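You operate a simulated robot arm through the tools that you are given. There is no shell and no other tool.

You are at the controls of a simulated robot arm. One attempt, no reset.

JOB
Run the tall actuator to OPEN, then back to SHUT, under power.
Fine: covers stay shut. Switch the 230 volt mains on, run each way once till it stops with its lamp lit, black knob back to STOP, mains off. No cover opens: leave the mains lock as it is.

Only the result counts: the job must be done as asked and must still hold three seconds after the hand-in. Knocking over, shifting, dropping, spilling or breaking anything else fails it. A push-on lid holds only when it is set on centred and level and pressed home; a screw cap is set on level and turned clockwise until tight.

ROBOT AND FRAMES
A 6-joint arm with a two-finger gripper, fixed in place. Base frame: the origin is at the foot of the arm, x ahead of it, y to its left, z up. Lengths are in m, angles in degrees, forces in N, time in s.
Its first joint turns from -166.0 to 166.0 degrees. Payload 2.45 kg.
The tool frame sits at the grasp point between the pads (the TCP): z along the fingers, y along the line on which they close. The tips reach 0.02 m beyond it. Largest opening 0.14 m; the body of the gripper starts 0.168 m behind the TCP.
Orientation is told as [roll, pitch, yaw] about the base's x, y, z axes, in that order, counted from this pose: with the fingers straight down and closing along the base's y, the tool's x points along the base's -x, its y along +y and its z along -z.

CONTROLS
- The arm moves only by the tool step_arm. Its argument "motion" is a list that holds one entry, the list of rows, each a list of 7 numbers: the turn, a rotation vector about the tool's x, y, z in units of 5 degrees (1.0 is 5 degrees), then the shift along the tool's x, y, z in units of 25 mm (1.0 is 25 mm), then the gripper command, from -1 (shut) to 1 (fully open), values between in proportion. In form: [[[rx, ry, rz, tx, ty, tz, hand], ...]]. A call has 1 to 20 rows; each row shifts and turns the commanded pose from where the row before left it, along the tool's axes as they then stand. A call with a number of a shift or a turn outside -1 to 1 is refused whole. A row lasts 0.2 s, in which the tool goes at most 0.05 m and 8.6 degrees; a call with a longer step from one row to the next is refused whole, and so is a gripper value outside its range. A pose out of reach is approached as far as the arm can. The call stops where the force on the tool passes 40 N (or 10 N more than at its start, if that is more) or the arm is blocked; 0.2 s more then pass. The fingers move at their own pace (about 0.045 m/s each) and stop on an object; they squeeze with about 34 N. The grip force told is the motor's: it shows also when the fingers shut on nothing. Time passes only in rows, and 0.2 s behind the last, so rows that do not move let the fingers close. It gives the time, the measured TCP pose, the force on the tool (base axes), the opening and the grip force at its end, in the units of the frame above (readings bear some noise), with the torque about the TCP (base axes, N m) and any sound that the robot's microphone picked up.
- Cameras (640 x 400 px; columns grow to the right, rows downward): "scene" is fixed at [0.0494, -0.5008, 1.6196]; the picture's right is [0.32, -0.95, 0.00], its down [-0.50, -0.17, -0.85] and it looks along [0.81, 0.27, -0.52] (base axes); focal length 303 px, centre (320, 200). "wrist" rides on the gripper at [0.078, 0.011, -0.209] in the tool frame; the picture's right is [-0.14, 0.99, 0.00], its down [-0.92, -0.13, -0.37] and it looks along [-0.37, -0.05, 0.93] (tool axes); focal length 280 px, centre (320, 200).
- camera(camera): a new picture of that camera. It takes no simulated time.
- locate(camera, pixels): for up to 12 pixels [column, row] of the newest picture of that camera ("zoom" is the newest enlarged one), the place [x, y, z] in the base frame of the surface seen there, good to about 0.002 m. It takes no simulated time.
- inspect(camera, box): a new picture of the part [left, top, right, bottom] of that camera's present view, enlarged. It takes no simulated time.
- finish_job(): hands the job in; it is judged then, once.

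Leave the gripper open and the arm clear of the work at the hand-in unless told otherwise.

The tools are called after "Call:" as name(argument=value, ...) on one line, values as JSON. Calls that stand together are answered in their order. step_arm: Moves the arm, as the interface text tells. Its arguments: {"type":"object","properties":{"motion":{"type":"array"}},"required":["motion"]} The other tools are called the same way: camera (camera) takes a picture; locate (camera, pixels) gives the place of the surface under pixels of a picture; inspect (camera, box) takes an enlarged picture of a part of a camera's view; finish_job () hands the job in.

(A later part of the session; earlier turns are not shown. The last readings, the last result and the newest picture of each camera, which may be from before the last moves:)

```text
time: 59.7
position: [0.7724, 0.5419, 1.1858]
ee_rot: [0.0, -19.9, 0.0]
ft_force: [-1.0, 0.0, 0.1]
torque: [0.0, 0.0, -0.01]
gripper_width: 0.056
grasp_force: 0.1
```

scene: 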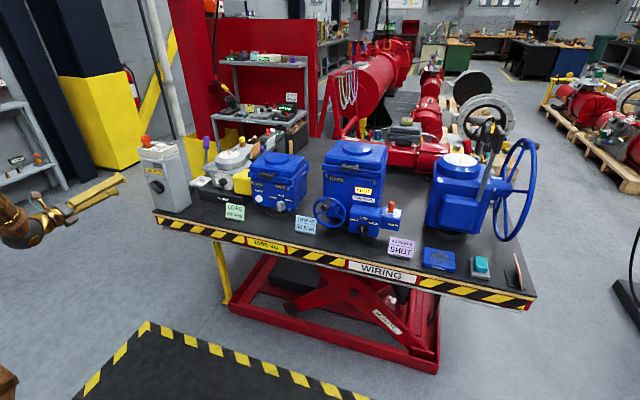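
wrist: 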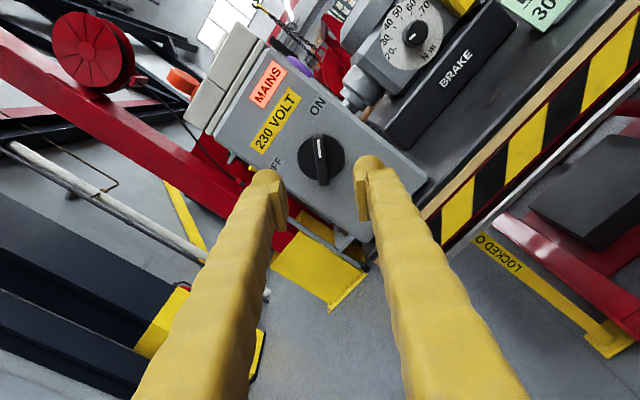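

Pitch is -20 without trouble. I'll slide right (-y) across, in front of the bench.

Call:
step_arm(motion=[[[0, 0, 0, 0, -1, 0, -0.2], [0, 0, 0, 0, -1, 0, -0.2], [0, 0, 0, 0, -1, 0, -0.2], [0, 0, 0, 0, -1, 0, -0.2], [0, 0, 0, 0, -1, 0, -0.2], [0, 0, 0, 0, -1, 0, -0.2], [0, 0, 0, 0, -1, 0, -0.2], [0, 0, 0, 0, -1, 0, -0.2], [0, 0, 0, 0, -1, 0, -0.2], [0, 0, 0, 0, -1, 0, -0.2], [0, 0, 0, 0, -1, 0, -0.2], [0, 0, 0, 0, -1, 0, -0.2], [0, 0, 0, 0, -1, 0, -0.2], [0, 0, 0, 0, -1, 0, -0.2], [0, 0, 0, 0, -1, 0, -0.2], [0, 0, 0, 0, -1, 0, -0.2], [0, 0, 0, 0, -1, 0, -0.2], [0, 0, 0, 0, -1, 0, -0.2], [0, 0, 0, 0, -1, 0, -0.2], [0, 0, 0, 0, -1, 0, -0.2]]])

Call:
step_arm(motion=[[[0, 0, 0, 0, -1, 0, -0.2], [0, 0, 0, 0, -1, 0, -0.2], [0, 0, 0, 0, -1, 0, -0.2], [0, 0, 0, 0, -1, 0, -0.2], [0, 0, 0, 0, -1, 0, -0.2], [0, 0, 0, 0, -1, 0, -0.2], [0, 0, 0, 0, -1, 0, -0.2], [0, 0, 0, 0, -1, 0, -0.2], [0, 0, 0, 0, -1, 0, -0.2], [0, 0, 0, 0, -1, 0, -0.2], [0, 0, 0, 0, -1, 0, -0.2], [0, 0, 0, 0, -1, 0, -0.2], [0, 0, 0, 0, -1, 0, -0.2], [0, 0, 0, 0, -1, 0, -0.2], [0, 0, 0, 0, -1, 0, -0.2], [0, 0, 0, 0, -1, 0, -0.2], [0, 0, 0, 0, -0.3, 0, -0.2]]])

```text
time: 63.9
position: [0.7735, 0.0411, 1.1855]
ee_rot: [-0.1, -20.0, 0.1]
ft_force: [0.2, -0.1, -0.3]
torque: [-0.02, -0.02, -0.03]
gripper_width: 0.0561
grasp_force: 0.1
```

```text
time: 67.5
position: [0.7743, -0.3661, 1.1865]
ee_rot: [-0.1, -19.9, 0.1]
ft_force: [-0.6, 0.0, 0.0]
torque: [0.02, -0.02, -0.01]
gripper_width: 0.0559
grasp_force: 0.1
```

I'm opposite the black knob at y=-0.366. I'll pitch up to horizontal here.

Call:
step_arm(motion=[[[0, -1, 0, 0, 0, 0, -0.2], [0, -1, 0, 0, 0, 0, -0.2], [0, -1, 0, 0, 0, 0, -0.2], [0, -1, 0, 0, 0, 0, -0.2], [0, -1, 0, 0, 0, 0, -0.2], [0, -1, 0, 0, 0, 0, -0.2], [0, -1, 0, 0, 0, 0, -0.2], [0, -1, 0, 0, 0, 0, -0.2], [0, -1, 0, 0, 0, 0, -0.2], [0, -1, 0, 0, 0, 0, -0.2], [0, -1, 0, 0, 0, 0, -0.2], [0, -1, 0, 0, 0, 0, -0.2], [0, -1, 0, 0, 0, 0, -0.2], [0, -1, 0, 0, 0, 0, -0.2]]])

```text
time: 70.5
position: [0.7738, -0.3652, 1.1873]
ee_rot: [-142.7, -89.9, 142.8]
ft_force: [-0.8, 0.2, 0.9]
torque: [0.01, 0.01, -0.02]
gripper_width: 0.0561
grasp_force: 0.1
```

I'm horizontal with no limit hit. I'll roll +180 in the free direction, as on the other side but mirrored.

Call:
step_arm(motion=[[[0, 0, 1, 0, 0, 0, -0.2], [0, 0, 1, 0, 0, 0, -0.2], [0, 0, 1, 0, 0, 0, -0.2], [0, 0, 1, 0, 0, 0, -0.2], [0, 0, 1, 0, 0, 0, -0.2], [0, 0, 1, 0, 0, 0, -0.2], [0, 0, 1, 0, 0, 0, -0.2], [0, 0, 1, 0, 0, 0, -0.2], [0, 0, 1, 0, 0, 0, -0.2], [0, 0, 1, 0, 0, 0, -0.2], [0, 0, 1, 0, 0, 0, -0.2], [0, 0, 1, 0, 0, 0, -0.2], [0, 0, 1, 0, 0, 0, -0.2], [0, 0, 1, 0, 0, 0, -0.2], [0, 0, 1, 0, 0, 0, -0.2], [0, 0, 1, 0, 0, 0, -0.2], [0, 0, 1, 0, 0, 0, -0.2], [0, 0, 1, 0, 0, 0, -0.2], [0, 0, 1, 0, 0, 0, -0.2], [0, 0, 1, 0, 0, 0, -0.2]]])

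Call:
step_arm(motion=[[[0, 0, 1, 0, 0, 0, -0.2], [0, 0, 1, 0, 0, 0, -0.2], [0, 0, 1, 0, 0, 0, -0.2], [0, 0, 1, 0, 0, 0, -0.2], [0, 0, 1, 0, 0, 0, -0.2], [0, 0, 1, 0, 0, 0, -0.2], [0, 0, 1, 0, 0, 0, -0.2], [0, 0, 1, 0, 0, 0, -0.2], [0, 0, 1, 0, 0, 0, -0.2], [0, 0, 1, 0, 0, 0, -0.2], [0, 0, 1, 0, 0, 0, -0.2], [0, 0, 1, 0, 0, 0, -0.2], [0, 0, 1, 0, 0, 0, -0.2], [0, 0, 1, 0, 0, 0, -0.2], [0, 0, 1, 0, 0, 0, -0.2], [0, 0, 1, 0, 0, 0, -0.2]]])

Call:
camera(camera="wrist")

```text
time: 74.7
position: [0.7744, -0.3648, 1.1869]
ee_rot: [90.0, 9.9, -89.9]
ft_force: [0.6, -0.5, -0.5]
torque: [0.02, 0.0, 0.0]
gripper_width: 0.0557
grasp_force: 0.0
```

```text
time: 78.1
position: [0.7745, -0.3646, 1.1863]
ee_rot: [-87.4, 90.0, 92.7]
ft_force: [0.5, 0.2, 0.0]
torque: [0.02, 0.02, -0.02]
gripper_width: 0.0559
grasp_force: 0.1
```

```text
taken
```

wrist: 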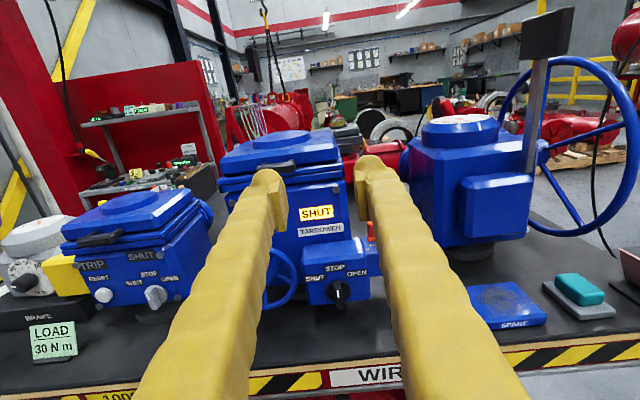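

Now the camera is upright and the black knob shows at (338,290). I'll lower the tool to z≈0.94 at this standoff, with tool x now pointing up.

Call:
step_arm(motion=[[[0, 0, 0, -1, 0, 0, -0.2], [0, 0, 0, -1, 0, 0, -0.2], [0, 0, 0, -1, 0, 0, -0.2], [0, 0, 0, -1, 0, 0, -0.2], [0, 0, 0, -1, 0, 0, -0.2], [0, 0, 0, -1, 0, 0, -0.2], [0, 0, 0, -1, 0, 0, -0.2], [0, 0, 0, -1, 0, 0, -0.2], [0, 0, 0, -1, 0, 0, -0.2], [0, 0, 0, -0.8, 0, 0, -0.2]]])

Call:
camera(camera="wrist")

Call:
inspect(camera="wrist", box=[284, 180, 364, 230])

```text
time: 80.3
position: [0.7744, -0.3663, 0.941]
ee_rot: [97.4, 89.9, -82.6]
ft_force: [0.1, 0.3, -0.9]
torque: [0.02, -0.01, 0.0]
gripper_width: 0.0559
grasp_force: 0.0
```

```text
taken
```

wrist: 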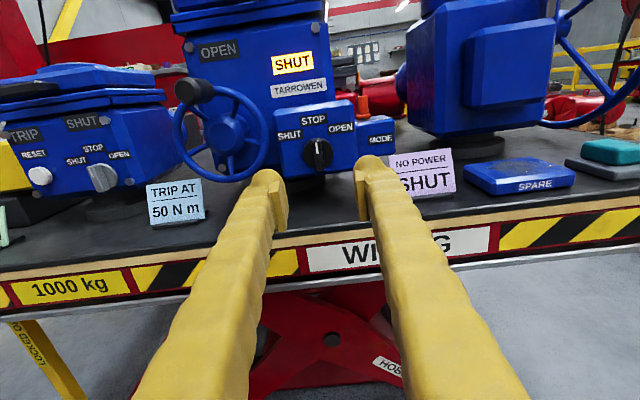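

```text
8.00 times, centred on (324, 205) of wrist
```

zoom: 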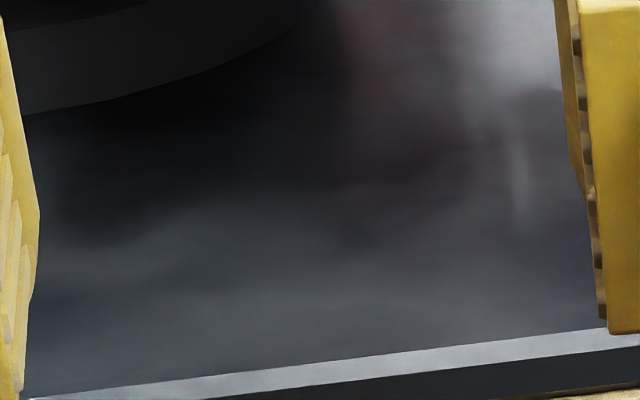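

The black knob is at (318,152) in the wrist view. I'll zoom in there.

Call:
inspect(camera="wrist", box=[278, 122, 358, 182])

```text
6.67 times, centred on (318, 152) of wrist
```

zoom: 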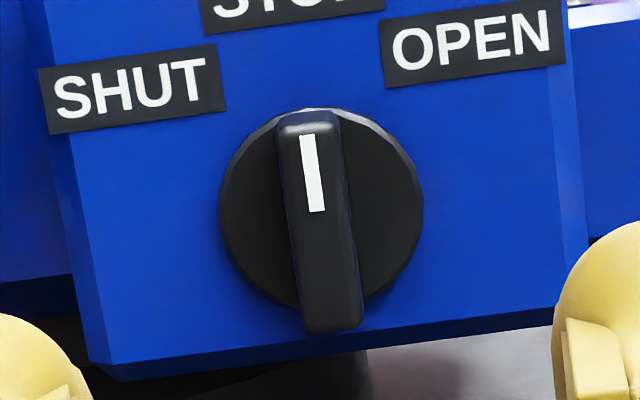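

Call:
locate(camera="zoom", pixels=[[308, 140], [318, 208], [292, 150], [330, 150], [318, 290], [350, 290], [330, 315], [235, 210], [412, 205], [325, 112], [110, 200], [500, 250]])

```text
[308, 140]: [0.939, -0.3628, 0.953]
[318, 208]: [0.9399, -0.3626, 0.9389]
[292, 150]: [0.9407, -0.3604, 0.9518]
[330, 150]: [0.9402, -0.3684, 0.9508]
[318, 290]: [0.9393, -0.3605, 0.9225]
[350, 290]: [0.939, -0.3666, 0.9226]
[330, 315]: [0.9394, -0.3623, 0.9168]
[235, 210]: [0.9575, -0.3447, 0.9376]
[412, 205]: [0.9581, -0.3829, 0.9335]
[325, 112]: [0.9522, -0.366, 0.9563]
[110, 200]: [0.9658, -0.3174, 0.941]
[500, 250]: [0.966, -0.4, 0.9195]
```

The black knob is centred at (y -0.364, z 0.9355), bar front at x=0.9395, disc at 0.958, bar vertical. I'll line up and come to 60 mm short.

Call:
step_arm(motion=[[[0, 0, 0, -0.22, -0.092, 0, -0.2], [0, 0, 0, 0, 0, 1, -0.2], [0, 0, 0, 0, 0, 1, -0.2], [0, 0, 0, 0, 0, 1, -0.2], [0, 0, 0, 0, 0, 1, -0.2], [0, 0, 0, 0, 0, 0, -0.2]]])

Call:
camera(camera="wrist")

```text
time: 81.7
position: [0.8744, -0.3624, 0.9355]
ee_rot: [72.0, 90.0, -108.0]
ft_force: [-0.4, 0.9, 0.6]
torque: [0.01, -0.01, 0.01]
gripper_width: 0.0558
grasp_force: 0.1
```

```text
taken
```

wrist: 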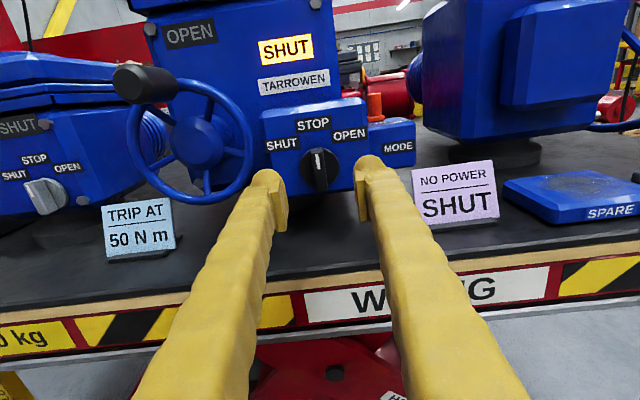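

Everything is clear. I'll trim 1.6 mm to the right and go in 62 mm.

Call:
step_arm(motion=[[[0, 0, 0, 0, 0.064, 0.8, -0.2], [0, 0, 0, 0, 0, 0.8, -0.2], [0, 0, 0, 0, 0, 0.85, -0.2], [0, 0, 0, 0, 0, 0, -0.2]]])

Call:
camera(camera="wrist")

Call:
inspect(camera="wrist", box=[248, 120, 408, 220])

```text
time: 82.7
position: [0.9356, -0.3633, 0.9351]
ee_rot: [75.8, 90.0, -104.2]
ft_force: [0.5, -0.6, -0.5]
torque: [0.01, 0.01, -0.03]
gripper_width: 0.0558
grasp_force: 0.1
```

```text
taken
```

wrist: 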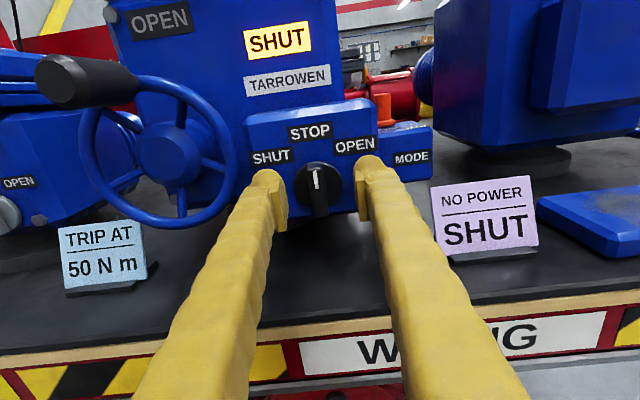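

```text
4.00 times, centred on (328, 170) of wrist
```

zoom: 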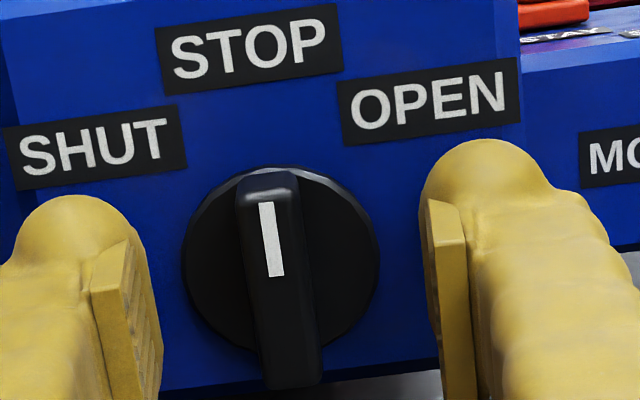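

The bar is centred between the pads. I'll shut the gripper on it.

Call:
step_arm(motion=[[[0, 0, 0, 0, 0, 0, -0.6], [0, 0, 0, 0, 0, 0, -0.7], [0, 0, 0, 0, 0, 0, -1], [0, 0, 0, 0, 0, 0, -1], [0, 0, 0, 0, 0, 0, -1]]])

Call:
inspect(camera="wrist", box=[248, 120, 408, 220])

```text
time: 83.9
position: [0.9361, -0.3633, 0.9363]
ee_rot: [73.7, 89.8, -106.1]
ft_force: [1.0, 28.9, 2.4]
torque: [0.01, -0.01, 0.25]
gripper_width: 0.0121
grasp_force: 39.3
```

```text
4.00 times, centred on (328, 170) of wrist
```

zoom: 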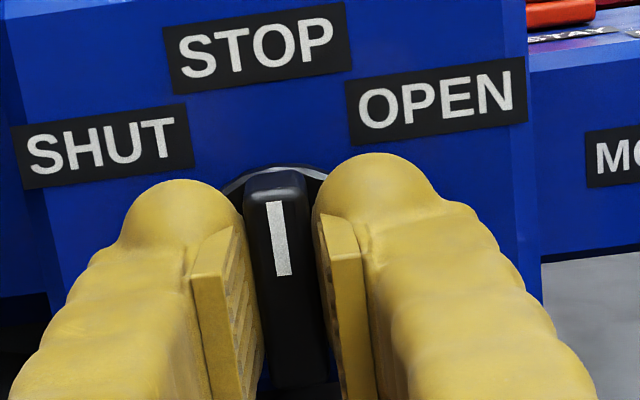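

Gripped, with a 29 N side pull along +y. I'll ease the tool 1.8 mm to +y.

Call:
step_arm(motion=[[[0, 0, 0, 0, -0.07, 0, -1], [0, 0, 0, 0, 0, 0, -1]]])

```text
time: 84.5
position: [0.9367, -0.363, 0.9347]
ee_rot: [60.7, 89.9, -119.3]
ft_force: [8.1, 21.6, -2.6]
torque: [-0.03, 0.06, 0.21]
gripper_width: 0.0125
grasp_force: 38.9
```

Still 22 N. I'll ease another 1.8 mm.

Call:
step_arm(motion=[[[0, 0, 0, 0, -0.07, 0, -1], [0, 0, 0, 0, 0, 0, -1]]])

```text
time: 85.1
position: [0.9366, -0.3625, 0.936]
ee_rot: [63.9, 89.9, -116.3]
ft_force: [25.5, -7.1, -7.7]
torque: [-0.01, 0.17, -0.08]
gripper_width: 0.0121
grasp_force: 38.6
```

The side force is gone, but there is 25 N along x. I'll ease 0.8 mm forward.

Call:
step_arm(motion=[[[0, 0, 0, 0, 0, 0.03, -1], [0, 0, 0, 0, 0, 0, -1]]])

```text
time: 85.7
position: [0.9344, -0.3622, 0.9352]
ee_rot: [48.9, 89.9, -131.3]
ft_force: [-5.3, -17.9, -2.5]
torque: [0.0, 0.04, -0.21]
gripper_width: 0.0119
grasp_force: 39.3
```

Forces are moderate now. I'll turn clockwise towards OPEN, 20° first.

Call:
step_arm(motion=[[[0, 0, 0.6, 0, 0, 0, -1], [0, 0, 0.6, 0, 0, 0, -1], [0, 0, 0.6, 0, 0, 0, -1], [0, 0, 0.6, 0, 0, 0, -1], [0, 0, 0.6, 0, 0, 0, -1], [0, 0, 0.6, 0, 0, 0, -1], [0, 0, 0.4, 0, 0, 0, -1]]])

Call:
inspect(camera="wrist", box=[228, 60, 428, 220])

```text
time: 86.9
position: [0.9357, -0.3625, 0.9357]
ee_rot: [-90.0, 75.1, 89.8]
ft_force: [-4.4, -2.4, 0.5]
torque: [0.01, 0.04, -0.02]
gripper_width: 0.0118
grasp_force: 39.0
stopped in row 6: the force on the tool passed its limit at 41 N (the readings are from after the stop); the commanded pose is now the measured one
```

```text
2.50 times, centred on (328, 140) of wrist
```

zoom: 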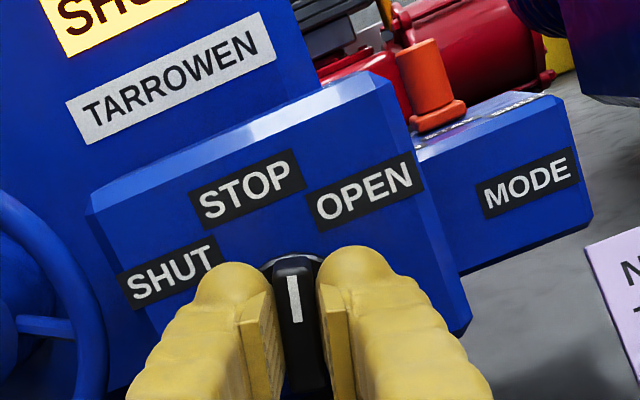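

Turned 15°, and the knob follows. The brief force peak has relaxed, so I'll continue another 15°.

Call:
step_arm(motion=[[[0, 0, 0.6, 0, 0, 0, -1], [0, 0, 0.6, 0, 0, 0, -1], [0, 0, 0.6, 0, 0, 0, -1], [0, 0, 0.6, 0, 0, 0, -1], [0, 0, 0.6, 0, 0, 0, -1]]])

Call:
inspect(camera="wrist", box=[228, 60, 428, 220])

Call:
inspect(camera="scene", box=[310, 135, 410, 245])

```text
time: 88.1
position: [0.9359, -0.3626, 0.9333]
ee_rot: [-89.9, 60.1, 89.9]
ft_force: [-0.6, -8.9, -3.8]
torque: [-0.02, -0.04, -0.2]
gripper_width: 0.012
grasp_force: 38.5
```

```text
2.50 times, centred on (328, 140) of wrist
```

zoom: 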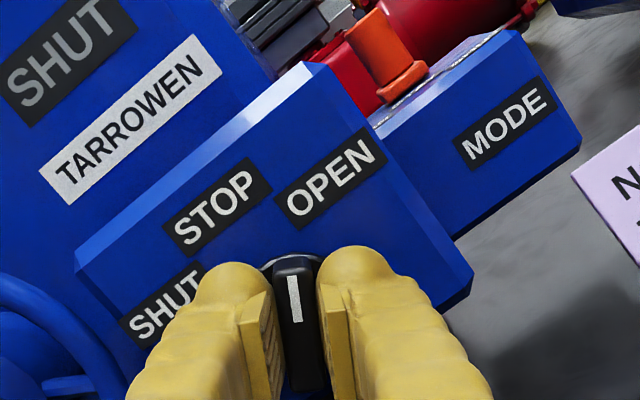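

```text
3.64 times, centred on (360, 190) of scene
```

zoom: 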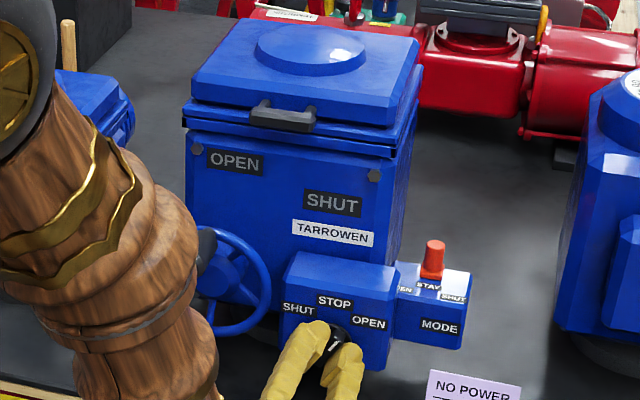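

The SHUT lamp has gone out, so the actuator is running. I'll turn the knob the rest of the way to the OPEN detent, 15° more.

Call:
step_arm(motion=[[[0, 0, 0.6, 0, 0, 0, -1], [0, 0, 0.6, 0, 0, 0, -1], [0, 0, 0.6, 0, 0, 0, -1], [0, 0, 0.6, 0, 0, 0, -1], [0, 0, 0.6, 0, 0, 0, -1]]])

Call:
inspect(camera="wrist", box=[228, 60, 428, 220])

Call:
inspect(camera="scene", box=[310, 135, 410, 245])

```text
time: 89.3
position: [0.9356, -0.3614, 0.9364]
ee_rot: [-90.1, 44.9, 89.9]
ft_force: [-5.6, -11.9, -3.9]
torque: [0.01, -0.05, -0.24]
gripper_width: 0.012
grasp_force: 38.7
```

```text
2.50 times, centred on (328, 140) of wrist
```

zoom: 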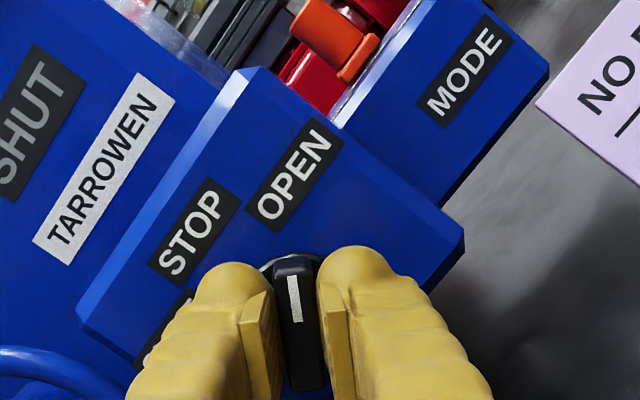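

```text
3.64 times, centred on (360, 190) of scene
```

zoom: 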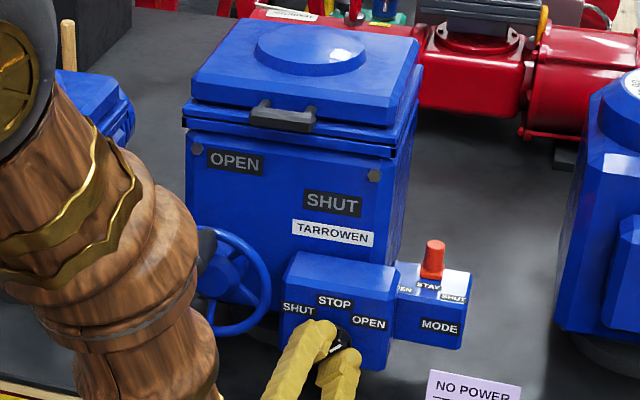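

The knob is at 45° to the right with no resistance. I'll hold it and wait 4 s, then look at the lamps.

Call:
step_arm(motion=[[[0, 0, 0, 0, 0, 0, -1], [0, 0, 0, 0, 0, 0, -1], [0, 0, 0, 0, 0, 0, -1], [0, 0, 0, 0, 0, 0, -1], [0, 0, 0, 0, 0, 0, -1], [0, 0, 0, 0, 0, 0, -1], [0, 0, 0, 0, 0, 0, -1], [0, 0, 0, 0, 0, 0, -1], [0, 0, 0, 0, 0, 0, -1], [0, 0, 0, 0, 0, 0, -1], [0, 0, 0, 0, 0, 0, -1], [0, 0, 0, 0, 0, 0, -1], [0, 0, 0, 0, 0, 0, -1], [0, 0, 0, 0, 0, 0, -1], [0, 0, 0, 0, 0, 0, -1], [0, 0, 0, 0, 0, 0, -1], [0, 0, 0, 0, 0, 0, -1], [0, 0, 0, 0, 0, 0, -1], [0, 0, 0, 0, 0, 0, -1], [0, 0, 0, 0, 0, 0, -1]]])

Call:
inspect(camera="scene", box=[310, 135, 410, 245])

```text
time: 93.5
position: [0.9365, -0.3624, 0.9354]
ee_rot: [-90.0, 45.0, 90.0]
ft_force: [-5.1, -7.0, -9.1]
torque: [-0.03, 0.11, -0.03]
gripper_width: 0.0121
grasp_force: 38.8
```

```text
3.64 times, centred on (360, 190) of scene
```

zoom: 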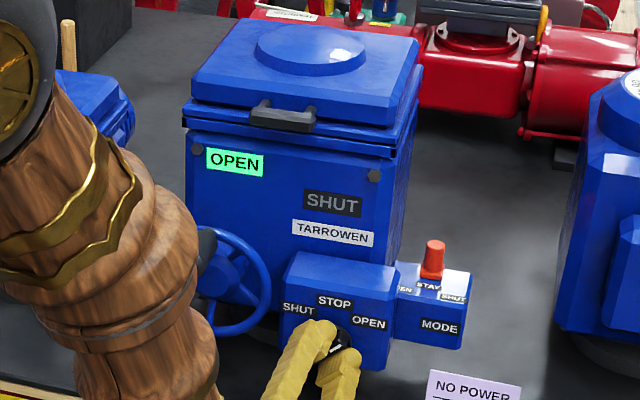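

The OPEN lamp is lit green. I'll wait another second, then begin turning back anticlockwise.

Call:
step_arm(motion=[[[0, 0, 0, 0, 0, 0, -1], [0, 0, 0, 0, 0, 0, -1], [0, 0, 0, 0, 0, 0, -1], [0, 0, 0, 0, 0, 0, -1], [0, 0, 0, 0, 0, 0, -1], [0, 0, -0.6, 0, 0, 0, -1], [0, 0, -0.6, 0, 0, 0, -1], [0, 0, -0.6, 0, 0, 0, -1], [0, 0, -0.6, 0, 0, 0, -1], [0, 0, -0.6, 0, 0, 0, -1], [0, 0, -0.6, 0, 0, 0, -1], [0, 0, -0.6, 0, 0, 0, -1], [0, 0, -0.6, 0, 0, 0, -1]]])

Call:
inspect(camera="wrist", box=[228, 60, 428, 220])

Call:
inspect(camera="scene", box=[310, 135, 410, 245])

```text
time: 96.3
position: [0.9352, -0.3624, 0.9351]
ee_rot: [-89.9, 69.2, 89.9]
ft_force: [4.9, -1.6, -8.4]
torque: [0.04, 0.12, 0.0]
gripper_width: 0.0121
grasp_force: 38.8
```

```text
2.50 times, centred on (328, 140) of wrist
```

zoom: 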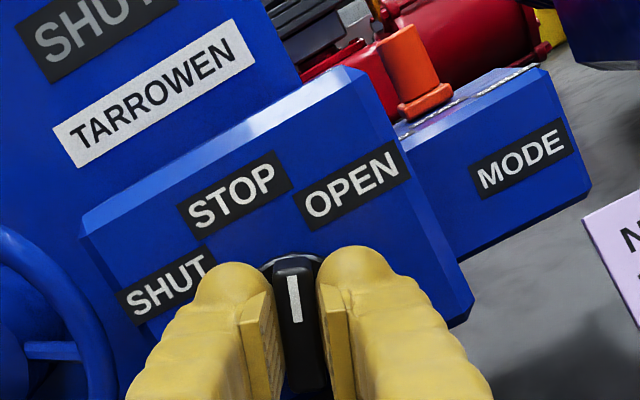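

```text
3.64 times, centred on (360, 190) of scene
```

zoom: 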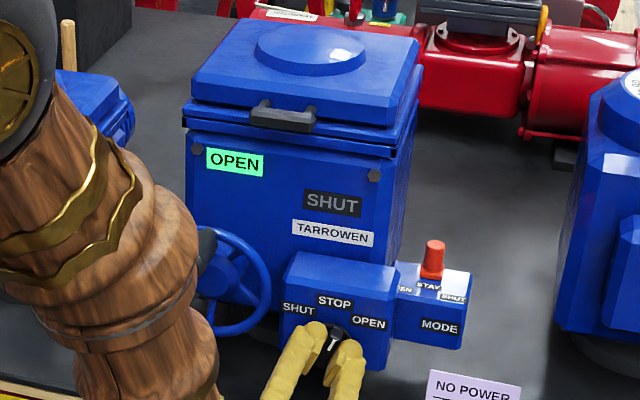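

The knob is following, 21° right of STOP. I'll continue through STOP towards SHUT.

Call:
step_arm(motion=[[[0, 0, -0.6, 0, 0, 0, -1], [0, 0, -0.6, 0, 0, 0, -1], [0, 0, -0.6, 0, 0, 0, -1], [0, 0, -0.6, 0, 0, 0, -1], [0, 0, -0.6, 0, 0, 0, -1], [0, 0, -0.6, 0, 0, 0, -1], [0, 0, -0.6, 0, 0, 0, -1], [0, 0, -0.6, 0, 0, 0, -1], [0, 0, -0.6, 0, 0, 0, -1], [0, 0, -0.6, 0, 0, 0, -1]]])

Call:
inspect(camera="wrist", box=[228, 60, 428, 220])

```text
time: 98.5
position: [0.9352, -0.3626, 0.9359]
ee_rot: [90.1, 80.8, -90.0]
ft_force: [18.8, -2.9, -4.2]
torque: [0.1, 0.13, -0.02]
gripper_width: 0.012
grasp_force: 39.1
```

```text
2.50 times, centred on (328, 140) of wrist
```

zoom: 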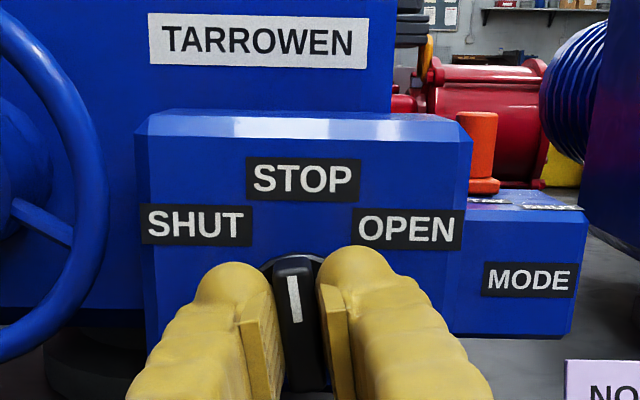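

Now 9° left of STOP. I'll go on 36° more to SHUT.

Call:
step_arm(motion=[[[0, 0, -0.6, 0, 0, 0, -1], [0, 0, -0.6, 0, 0, 0, -1], [0, 0, -0.6, 0, 0, 0, -1], [0, 0, -0.6, 0, 0, 0, -1], [0, 0, -0.6, 0, 0, 0, -1], [0, 0, -0.6, 0, 0, 0, -1], [0, 0, -0.6, 0, 0, 0, -1], [0, 0, -0.6, 0, 0, 0, -1], [0, 0, -0.6, 0, 0, 0, -1], [0, 0, -0.6, 0, 0, 0, -1], [0, 0, -0.6, 0, 0, 0, -1], [0, 0, -0.55, 0, 0, 0, -1]]])

Call:
inspect(camera="wrist", box=[228, 60, 428, 220])

Call:
inspect(camera="scene", box=[310, 135, 410, 245])

```text
time: 101.1
position: [0.935, -0.3628, 0.9348]
ee_rot: [90.0, 45.2, -90.1]
ft_force: [-4.6, 0.8, 1.4]
torque: [0.05, -0.05, 0.05]
gripper_width: 0.0117
grasp_force: 38.7
```

```text
2.50 times, centred on (328, 140) of wrist
```

zoom: 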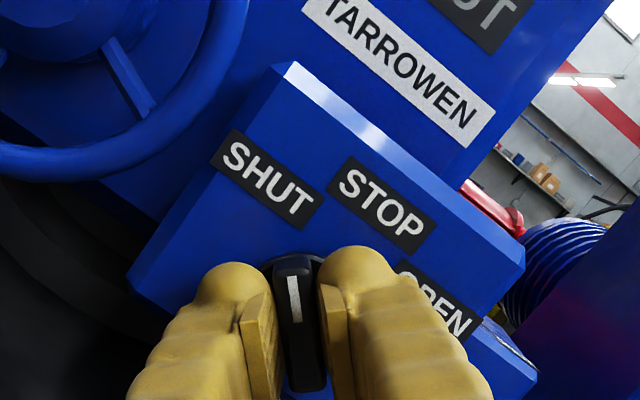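

```text
3.64 times, centred on (360, 190) of scene
```

zoom: 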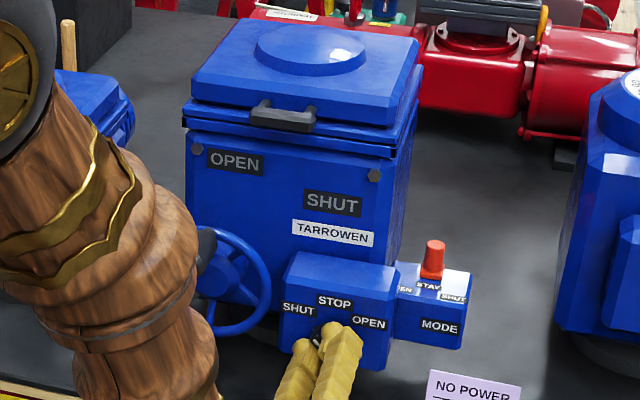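

The knob is at SHUT (45° left), both lamps are out, and the actuator is running. I'll hold and wait 5 s in all.

Call:
step_arm(motion=[[[0, 0, 0, 0, 0, 0, -1], [0, 0, 0, 0, 0, 0, -1], [0, 0, 0, 0, 0, 0, -1], [0, 0, 0, 0, 0, 0, -1], [0, 0, 0, 0, 0, 0, -1], [0, 0, 0, 0, 0, 0, -1], [0, 0, 0, 0, 0, 0, -1], [0, 0, 0, 0, 0, 0, -1], [0, 0, 0, 0, 0, 0, -1], [0, 0, 0, 0, 0, 0, -1], [0, 0, 0, 0, 0, 0, -1], [0, 0, 0, 0, 0, 0, -1], [0, 0, 0, 0, 0, 0, -1], [0, 0, 0, 0, 0, 0, -1], [0, 0, 0, 0, 0, 0, -1], [0, 0, 0, 0, 0, 0, -1], [0, 0, 0, 0, 0, 0, -1], [0, 0, 0, 0, 0, 0, -1], [0, 0, 0, 0, 0, 0, -1], [0, 0, 0, 0, 0, 0, -1]]])

Call:
inspect(camera="scene", box=[310, 135, 410, 245])

```text
time: 105.3
position: [0.9356, -0.3617, 0.9364]
ee_rot: [90.0, 45.2, -90.1]
ft_force: [-2.7, 3.5, -0.5]
torque: [0.0, 0.03, 0.01]
gripper_width: 0.0121
grasp_force: 39.1
```

```text
3.64 times, centred on (360, 190) of scene
```

zoom: 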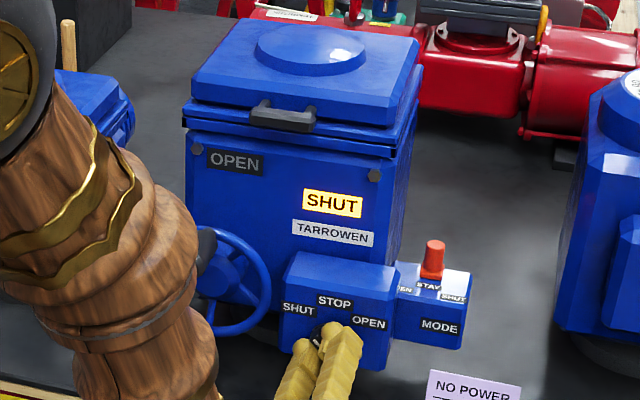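

The SHUT lamp is lit again. I'll wait another second, then turn the black knob clockwise 45° back to STOP.

Call:
step_arm(motion=[[[0, 0, 0, 0, 0, 0, -1], [0, 0, 0, 0, 0, 0, -1], [0, 0, 0, 0, 0, 0, -1], [0, 0, 0, 0, 0, 0, -1], [0, 0, 0, 0, 0, 0, -1], [0, 0, 0.6, 0, 0, 0, -1], [0, 0, 0.6, 0, 0, 0, -1], [0, 0, 0.6, 0, 0, 0, -1], [0, 0, 0.6, 0, 0, 0, -1], [0, 0, 0.6, 0, 0, 0, -1], [0, 0, 0.6, 0, 0, 0, -1], [0, 0, 0.6, 0, 0, 0, -1], [0, 0, 0.6, 0, 0, 0, -1], [0, 0, 0.6, 0, 0, 0, -1], [0, 0, 0.6, 0, 0, 0, -1]]])

Call:
inspect(camera="scene", box=[310, 135, 410, 245])

```text
time: 108.5
position: [0.936, -0.3626, 0.9357]
ee_rot: [90.0, 75.2, -90.1]
ft_force: [-12.1, 3.5, -1.6]
torque: [-0.01, 0.09, 0.02]
gripper_width: 0.0121
grasp_force: 39.1
```

```text
3.64 times, centred on (360, 190) of scene
```

zoom: 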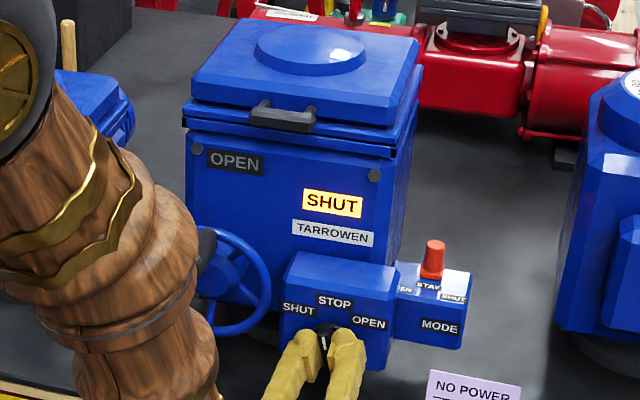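

Another 15° brings it to STOP.

Call:
step_arm(motion=[[[0, 0, 0.6, 0, 0, 0, -1], [0, 0, 0.6, 0, 0, 0, -1], [0, 0, 0.6, 0, 0, 0, -1], [0, 0, 0.6, 0, 0, 0, -1], [0, 0, 0.56, 0, 0, 0, -1], [0, 0, 0, 0, 0, 0, -1]]])

Call:
inspect(camera="wrist", box=[228, 60, 428, 220])

```text
time: 109.9
position: [0.9351, -0.3627, 0.9355]
ee_rot: [94.9, 90.0, -85.1]
ft_force: [10.3, 1.6, -2.7]
torque: [0.02, 0.06, 0.05]
gripper_width: 0.0122
grasp_force: 39.0
```

```text
2.50 times, centred on (328, 140) of wrist
```

zoom: 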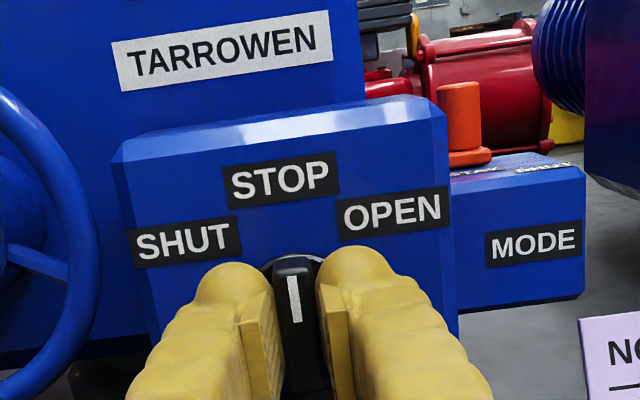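

The knob is upright at STOP. I'll open the fingers and back straight out.

Call:
step_arm(motion=[[[0, 0, 0, 0, 0, 0, -0.2], [0, 0, 0, 0, 0, 0, -0.2], [0, 0, 0, 0, 0, 0, -0.2], [0, 0, 0, 0, 0, 0, -0.2], [0, 0, 0, 0, 0, 0, -0.2], [0, 0, 0, 0, 0, -0.5, -0.2], [0, 0, 0, 0, 0, -1, -0.2], [0, 0, 0, 0, 0, -1, -0.2], [0, 0, 0, 0, 0, -1, -0.2], [0, 0, 0, 0, 0, -1, -0.2], [0, 0, 0, 0, 0, -1, -0.2], [0, 0, 0, 0, 0, -1, -0.2]]])

Call:
camera(camera="wrist")

Call:
inspect(camera="wrist", box=[278, 122, 358, 182])

```text
time: 112.5
position: [0.7713, -0.3628, 0.9343]
ee_rot: [83.4, 89.9, -96.8]
ft_force: [-0.1, 0.2, -0.1]
torque: [0.02, 0.0, 0.04]
gripper_width: 0.0561
grasp_force: 0.0
```

```text
taken
```

wrist: 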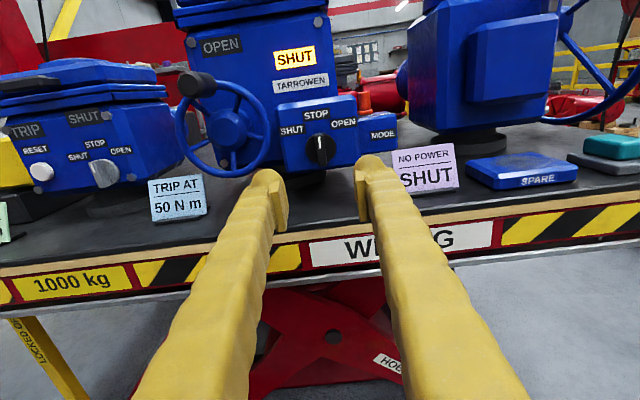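

```text
6.67 times, centred on (318, 152) of wrist
```

zoom: 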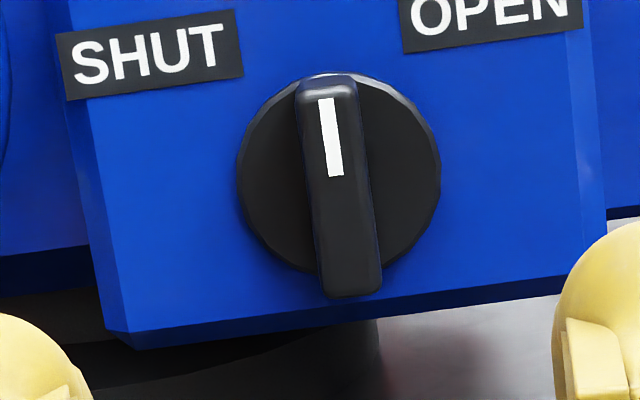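

The black knob stands at STOP just as at the start. Now back to the mains: rise 250 mm and unwind the roll by -180.

Call:
step_arm(motion=[[[0, 0, 0, 1, 0, 0, -0.2], [0, 0, 0, 1, 0, 0, -0.2], [0, 0, 0, 1, 0, 0, -0.2], [0, 0, 0, 1, 0, 0, -0.2], [0, 0, 0, 1, 0, 0, -0.2], [0, 0, 0, 1, 0, 0, -0.2], [0, 0, 0, 1, 0, 0, -0.2], [0, 0, 0, 1, 0, 0, -0.2], [0, 0, 0, 1, 0, 0, -0.2], [0, 0, 0, 1, 0, 0, -0.2], [0, 0, -1, 0, 0, 0, -0.2], [0, 0, -1, 0, 0, 0, -0.2], [0, 0, -1, 0, 0, 0, -0.2], [0, 0, -1, 0, 0, 0, -0.2], [0, 0, -1, 0, 0, 0, -0.2], [0, 0, -1, 0, 0, 0, -0.2], [0, 0, -1, 0, 0, 0, -0.2], [0, 0, -1, 0, 0, 0, -0.2], [0, 0, -1, 0, 0, 0, -0.2], [0, 0, -1, 0, 0, 0, -0.2]]])

Call:
step_arm(motion=[[[0, 0, -1, 0, 0, 0, -0.2], [0, 0, -1, 0, 0, 0, -0.2], [0, 0, -1, 0, 0, 0, -0.2], [0, 0, -1, 0, 0, 0, -0.2], [0, 0, -1, 0, 0, 0, -0.2], [0, 0, -1, 0, 0, 0, -0.2], [0, 0, -1, 0, 0, 0, -0.2], [0, 0, -1, 0, 0, 0, -0.2], [0, 0, -1, 0, 0, 0, -0.2], [0, 0, -1, 0, 0, 0, -0.2], [0, 0, -1, 0, 0, 0, -0.2], [0, 0, -1, 0, 0, 0, -0.2], [0, 0, -1, 0, 0, 0, -0.2], [0, 0, -1, 0, 0, 0, -0.2], [0, 0, -1, 0, 0, 0, -0.2], [0, 0, -1, 0, 0, 0, -0.2], [0, 0, -1, 0, 0, 0, -0.2], [0, 0, -1, 0, 0, 0, -0.2], [0, 0, -1, 0, 0, 0, -0.2], [0, 0, -1, 0, 0, 0, -0.2]]])

```text
time: 116.7
position: [0.7741, -0.3624, 1.1861]
ee_rot: [90.1, 39.8, -90.0]
ft_force: [-0.5, -0.5, 0.4]
torque: [-0.01, 0.05, 0.01]
gripper_width: 0.0561
grasp_force: 0.0
```

```text
time: 120.9
position: [0.7736, -0.3608, 1.1851]
ee_rot: [90.0, -60.2, -90.1]
ft_force: [-0.8, -0.4, 0.6]
torque: [-0.03, 0.0, 0.02]
gripper_width: 0.056
grasp_force: 0.1
```

Another 30° of roll remains to the plain pose; then I'll pitch down 70°.

Call:
step_arm(motion=[[[0, 0, -1, 0, 0, 0, -0.2], [0, 0, -1, 0, 0, 0, -0.2], [0, 0, -1, 0, 0, 0, -0.2], [0, 0, -1, 0, 0, 0, -0.2], [0, 0, -1, 0, 0, 0, -0.2], [0, 0, -0.96, 0, 0, 0, -0.2], [0, 1, 0, 0, 0, 0, -0.2], [0, 1, 0, 0, 0, 0, -0.2], [0, 1, 0, 0, 0, 0, -0.2], [0, 1, 0, 0, 0, 0, -0.2], [0, 1, 0, 0, 0, 0, -0.2], [0, 1, 0, 0, 0, 0, -0.2], [0, 1, 0, 0, 0, 0, -0.2], [0, 1, 0, 0, 0, 0, -0.2], [0, 1, 0, 0, 0, 0, -0.2], [0, 1, 0, 0, 0, 0, -0.2], [0, 1, 0, 0, 0, 0, -0.2], [0, 1, 0, 0, 0, 0, -0.2], [0, 1, 0, 0, 0, 0, -0.2], [0, 1, 0, 0, 0, 0, -0.2]]])

```text
time: 125.1
position: [0.7716, -0.3626, 1.1855]
ee_rot: [0.1, -19.9, -0.1]
ft_force: [0.3, -0.5, 0.3]
torque: [-0.01, 0.01, 0.01]
gripper_width: 0.0561
grasp_force: 0.0
```

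Unwound cleanly. I'll slide left 0.887 m to y=0.525.

Call:
step_arm(motion=[[[0, 0, 0, 0, 1, 0, -0.2], [0, 0, 0, 0, 1, 0, -0.2], [0, 0, 0, 0, 1, 0, -0.2], [0, 0, 0, 0, 1, 0, -0.2], [0, 0, 0, 0, 1, 0, -0.2], [0, 0, 0, 0, 1, 0, -0.2], [0, 0, 0, 0, 1, 0, -0.2], [0, 0, 0, 0, 1, 0, -0.2], [0, 0, 0, 0, 1, 0, -0.2], [0, 0, 0, 0, 1, 0, -0.2], [0, 0, 0, 0, 1, 0, -0.2], [0, 0, 0, 0, 1, 0, -0.2], [0, 0, 0, 0, 1, 0, -0.2], [0, 0, 0, 0, 1, 0, -0.2], [0, 0, 0, 0, 1, 0, -0.2], [0, 0, 0, 0, 1, 0, -0.2], [0, 0, 0, 0, 1, 0, -0.2], [0, 0, 0, 0, 1, 0, -0.2], [0, 0, 0, 0, 1, 0, -0.2], [0, 0, 0, 0, 1, 0, -0.2]]])

Call:
step_arm(motion=[[[0, 0, 0, 0, 1, 0, -0.2], [0, 0, 0, 0, 1, 0, -0.2], [0, 0, 0, 0, 1, 0, -0.2], [0, 0, 0, 0, 1, 0, -0.2], [0, 0, 0, 0, 1, 0, -0.2], [0, 0, 0, 0, 1, 0, -0.2], [0, 0, 0, 0, 1, 0, -0.2], [0, 0, 0, 0, 1, 0, -0.2], [0, 0, 0, 0, 1, 0, -0.2], [0, 0, 0, 0, 1, 0, -0.2], [0, 0, 0, 0, 1, 0, -0.2], [0, 0, 0, 0, 1, 0, -0.2], [0, 0, 0, 0, 1, 0, -0.2], [0, 0, 0, 0, 1, 0, -0.2], [0, 0, 0, 0, 1, 0, -0.2], [0, 0, 0, 0, 0.5, 0, -0.2]]])

```text
time: 129.3
position: [0.7738, 0.1394, 1.1858]
ee_rot: [0.1, -20.1, -0.1]
ft_force: [0.7, -0.2, 0.5]
torque: [-0.02, -0.02, 0.03]
gripper_width: 0.0561
grasp_force: 0.1
```

```text
time: 132.7
position: [0.7758, 0.5251, 1.1881]
ee_rot: [0.1, -20.0, -0.1]
ft_force: [0.8, 0.5, 0.7]
torque: [-0.01, 0.0, -0.01]
gripper_width: 0.0561
grasp_force: 0.0
```

Opposite the mains box. I'll pitch up 70° to horizontal.

Call:
step_arm(motion=[[[0, -1, 0, 0, 0, 0, -0.2], [0, -1, 0, 0, 0, 0, -0.2], [0, -1, 0, 0, 0, 0, -0.2], [0, -1, 0, 0, 0, 0, -0.2], [0, -1, 0, 0, 0, 0, -0.2], [0, -1, 0, 0, 0, 0, -0.2], [0, -1, 0, 0, 0, 0, -0.2], [0, -1, 0, 0, 0, 0, -0.2], [0, -1, 0, 0, 0, 0, -0.2], [0, -1, 0, 0, 0, 0, -0.2], [0, -1, 0, 0, 0, 0, -0.2], [0, -1, 0, 0, 0, 0, -0.2], [0, -1, 0, 0, 0, 0, -0.2], [0, -1, 0, 0, 0, 0, -0.2]]])

```text
time: 135.7
position: [0.7745, 0.526, 1.1877]
ee_rot: [126.3, -89.8, -126.4]
ft_force: [-0.5, 0.4, 0.1]
torque: [-0.01, 0.0, -0.02]
gripper_width: 0.0563
grasp_force: 0.2
```

Horizontal again. I'll roll -135 to match the knob at ON.

Call:
step_arm(motion=[[[0, 0, -1, 0, 0, 0, -0.2], [0, 0, -1, 0, 0, 0, -0.2], [0, 0, -1, 0, 0, 0, -0.2], [0, 0, -1, 0, 0, 0, -0.2], [0, 0, -1, 0, 0, 0, -0.2], [0, 0, -1, 0, 0, 0, -0.2], [0, 0, -1, 0, 0, 0, -0.2], [0, 0, -1, 0, 0, 0, -0.2], [0, 0, -1, 0, 0, 0, -0.2], [0, 0, -1, 0, 0, 0, -0.2], [0, 0, -1, 0, 0, 0, -0.2], [0, 0, -1, 0, 0, 0, -0.2], [0, 0, -1, 0, 0, 0, -0.2], [0, 0, -1, 0, 0, 0, -0.2], [0, 0, -1, 0, 0, 0, -0.2], [0, 0, -1, 0, 0, 0, -0.2], [0, 0, -1, 0, 0, 0, -0.2], [0, 0, -1, 0, 0, 0, -0.2], [0, 0, -1, 0, 0, 0, -0.2], [0, 0, -1, 0, 0, 0, -0.2]]])

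Call:
step_arm(motion=[[[0, 0, -1, 0, 0, 0, -0.2], [0, 0, -1, 0, 0, 0, -0.2], [0, 0, -1, 0, 0, 0, -0.2], [0, 0, -1, 0, 0, 0, -0.2], [0, 0, -1, 0, 0, 0, -0.2], [0, 0, -1, 0, 0, 0, -0.2], [0, 0, -1, 0, 0, 0, -0.2], [0, 0, 0, -0.95, 0.95, 0, -0.2], [0, 0, 0, -0.95, 0.95, 0, -0.2], [0, 0, 0, -0.95, 0.95, 0, -0.2], [0, 0, 0, -0.95, 0.95, 0, -0.2], [0, 0, 0, -0.95, 0.95, 0, -0.2], [0, 0, 0, -0.95, 0.95, 0, -0.2], [0, 0, 0, 0, 0, 0, -0.2]]])

Call:
camera(camera="wrist")

Call:
inspect(camera="wrist", box=[280, 130, 360, 190])

```text
time: 139.9
position: [0.7737, 0.5257, 1.1867]
ee_rot: [-90.0, 10.0, 89.9]
ft_force: [-0.8, -0.5, -0.4]
torque: [0.03, 0.04, 0.0]
gripper_width: 0.0561
grasp_force: 0.1
```

```text
time: 142.9
position: [0.7731, 0.5264, 0.9848]
ee_rot: [-90.0, 44.8, 89.9]
ft_force: [0.1, -1.1, 0.4]
torque: [-0.03, -0.01, 0.0]
gripper_width: 0.0563
grasp_force: 0.1
```

```text
taken
```

wrist: 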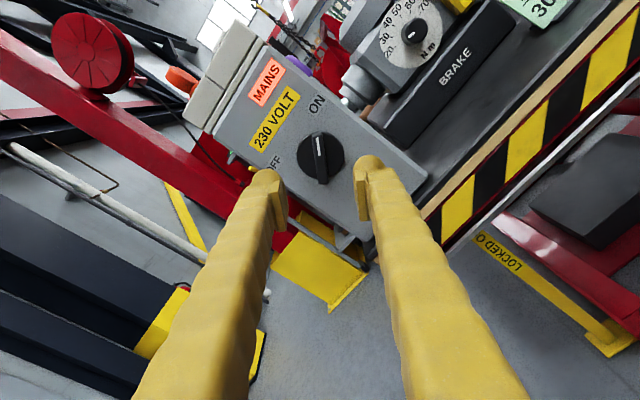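

```text
6.67 times, centred on (320, 160) of wrist
```

zoom: 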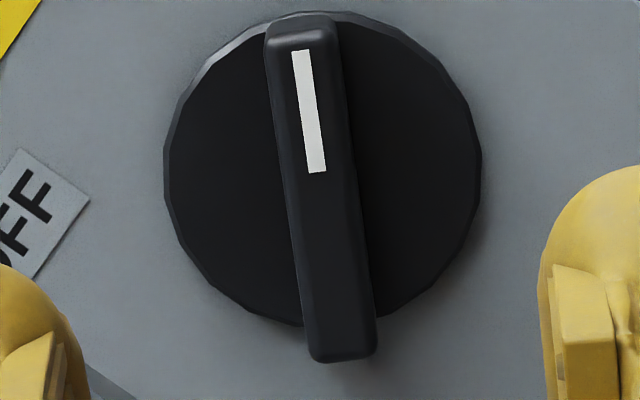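

The knob is at ON, matching the pads' direction. I'll locate bar points once more to centre on it.

Call:
locate(camera="zoom", pixels=[[300, 60], [318, 165], [285, 100], [330, 100], [315, 320], [360, 320], [175, 150], [475, 170]])

```text
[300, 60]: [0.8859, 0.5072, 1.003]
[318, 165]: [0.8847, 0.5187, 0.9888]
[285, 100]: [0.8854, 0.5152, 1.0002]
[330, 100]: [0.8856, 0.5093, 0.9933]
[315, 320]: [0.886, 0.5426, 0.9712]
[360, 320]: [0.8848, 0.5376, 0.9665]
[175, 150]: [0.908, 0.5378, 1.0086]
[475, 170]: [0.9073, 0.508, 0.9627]
```

I'm off by about 1.6 mm across the bar. I'll trim and go in to 0.886 m.

Call:
step_arm(motion=[[[0, 0, 0, 0.093, 0.054, 0, -0.2], [0, 0, 0, 0, 0, 1, -0.2], [0, 0, 0, 0, 0, 1, -0.2], [0, 0, 0, 0, 0, 1, -0.2], [0, 0, 0, 0, 0, 0.9, -0.2], [0, 0, 0, 0, 0, 0.55, -0.2], [0, 0, 0, 0, 0, 0, -0.2]]])

Call:
inspect(camera="wrist", box=[248, 120, 408, 220])

```text
time: 144.5
position: [0.885, 0.5228, 0.987]
ee_rot: [-90.1, 44.8, 89.9]
ft_force: [0.6, -1.2, -0.1]
torque: [-0.02, 0.0, 0.0]
gripper_width: 0.0559
grasp_force: 0.0
```

```text
4.00 times, centred on (328, 170) of wrist
```

zoom: 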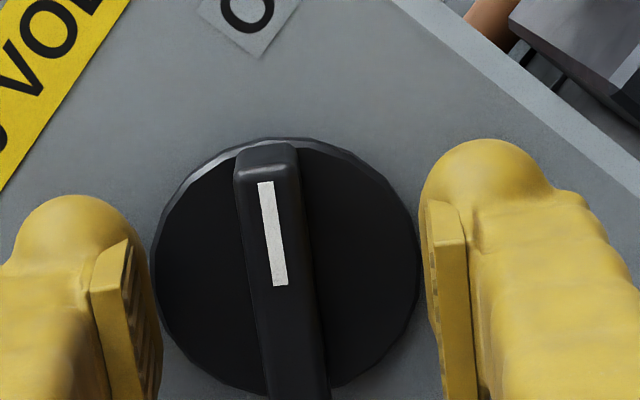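

Centred. I'll shut the gripper on the bar.

Call:
step_arm(motion=[[[0, 0, 0, 0, 0, 0, -0.6], [0, 0, 0, 0, 0, 0, -0.7], [0, 0, 0, 0, 0, 0, -1], [0, 0, 0, 0, 0, 0, -1], [0, 0, 0, 0, 0, 0, -1]]])

```text
time: 145.7
position: [0.8862, 0.5239, 0.9877]
ee_rot: [-90.1, 44.8, 89.9]
ft_force: [9.0, 13.5, 8.5]
torque: [-0.1, -0.07, 0.16]
gripper_width: 0.0119
grasp_force: 39.3
```

Gripped, but the tool sits about 2 mm too far along the bar from the knob axis. I'll open a little, shift 2 mm inward, and grip again.

Call:
step_arm(motion=[[[0, 0, 0, 0, 0, 0, -0.6], [0, 0, 0, 0, 0, 0, -0.6], [0, 0, 0, -0.08, -0.02, 0, -0.6], [0, 0, 0, 0, 0, 0, -0.6]]])

Call:
step_arm(motion=[[[0, 0, 0, 0, 0, 0, -1], [0, 0, 0, 0, 0, 0, -1], [0, 0, 0, 0, 0, 0, -1]]])

```text
time: 146.7
position: [0.8856, 0.5249, 0.9848]
ee_rot: [-90.0, 45.0, 90.0]
ft_force: [-0.1, -0.4, -0.3]
torque: [0.01, -0.01, 0.02]
gripper_width: 0.0278
grasp_force: 0.1
```

```text
time: 147.5
position: [0.8847, 0.5249, 0.9856]
ee_rot: [-90.0, 44.9, 90.0]
ft_force: [4.1, 4.0, 2.0]
torque: [-0.08, 0.0, 0.07]
gripper_width: 0.0123
grasp_force: 39.3
```

Gripped again with only a few N. I'll turn anticlockwise (-roll), 30° first.

Call:
step_arm(motion=[[[0, 0, -0.6, 0, 0, 0, -1], [0, 0, -0.6, 0, 0, 0, -1], [0, 0, -0.6, 0, 0, 0, -1], [0, 0, -0.6, 0, 0, 0, -1], [0, 0, -0.6, 0, 0, 0, -1], [0, 0, -0.6, 0, 0, 0, -1], [0, 0, -0.6, 0, 0, 0, -1], [0, 0, -0.6, 0, 0, 0, -1], [0, 0, -0.6, 0, 0, 0, -1], [0, 0, -0.6, 0, 0, 0, -1]]])

```text
time: 149.7
position: [0.8846, 0.5252, 0.9851]
ee_rot: [-90.1, 74.9, 89.8]
ft_force: [-14.9, -0.4, 10.5]
torque: [0.05, -0.05, 0.02]
gripper_width: 0.012
grasp_force: 39.0
```

Turning smoothly. Another 30°.

Call:
step_arm(motion=[[[0, 0, -0.6, 0, 0, 0, -1], [0, 0, -0.6, 0, 0, 0, -1], [0, 0, -0.6, 0, 0, 0, -1], [0, 0, -0.6, 0, 0, 0, -1], [0, 0, -0.6, 0, 0, 0, -1], [0, 0, -0.6, 0, 0, 0, -1], [0, 0, -0.6, 0, 0, 0, -1], [0, 0, -0.6, 0, 0, 0, -1], [0, 0, -0.6, 0, 0, 0, -1], [0, 0, -0.6, 0, 0, 0, -1]]])

```text
time: 151.9
position: [0.8856, 0.5258, 0.9851]
ee_rot: [90.0, 75.1, -89.9]
ft_force: [-4.7, 9.2, 6.6]
torque: [0.05, -0.13, 0.09]
gripper_width: 0.0118
grasp_force: 39.0
```

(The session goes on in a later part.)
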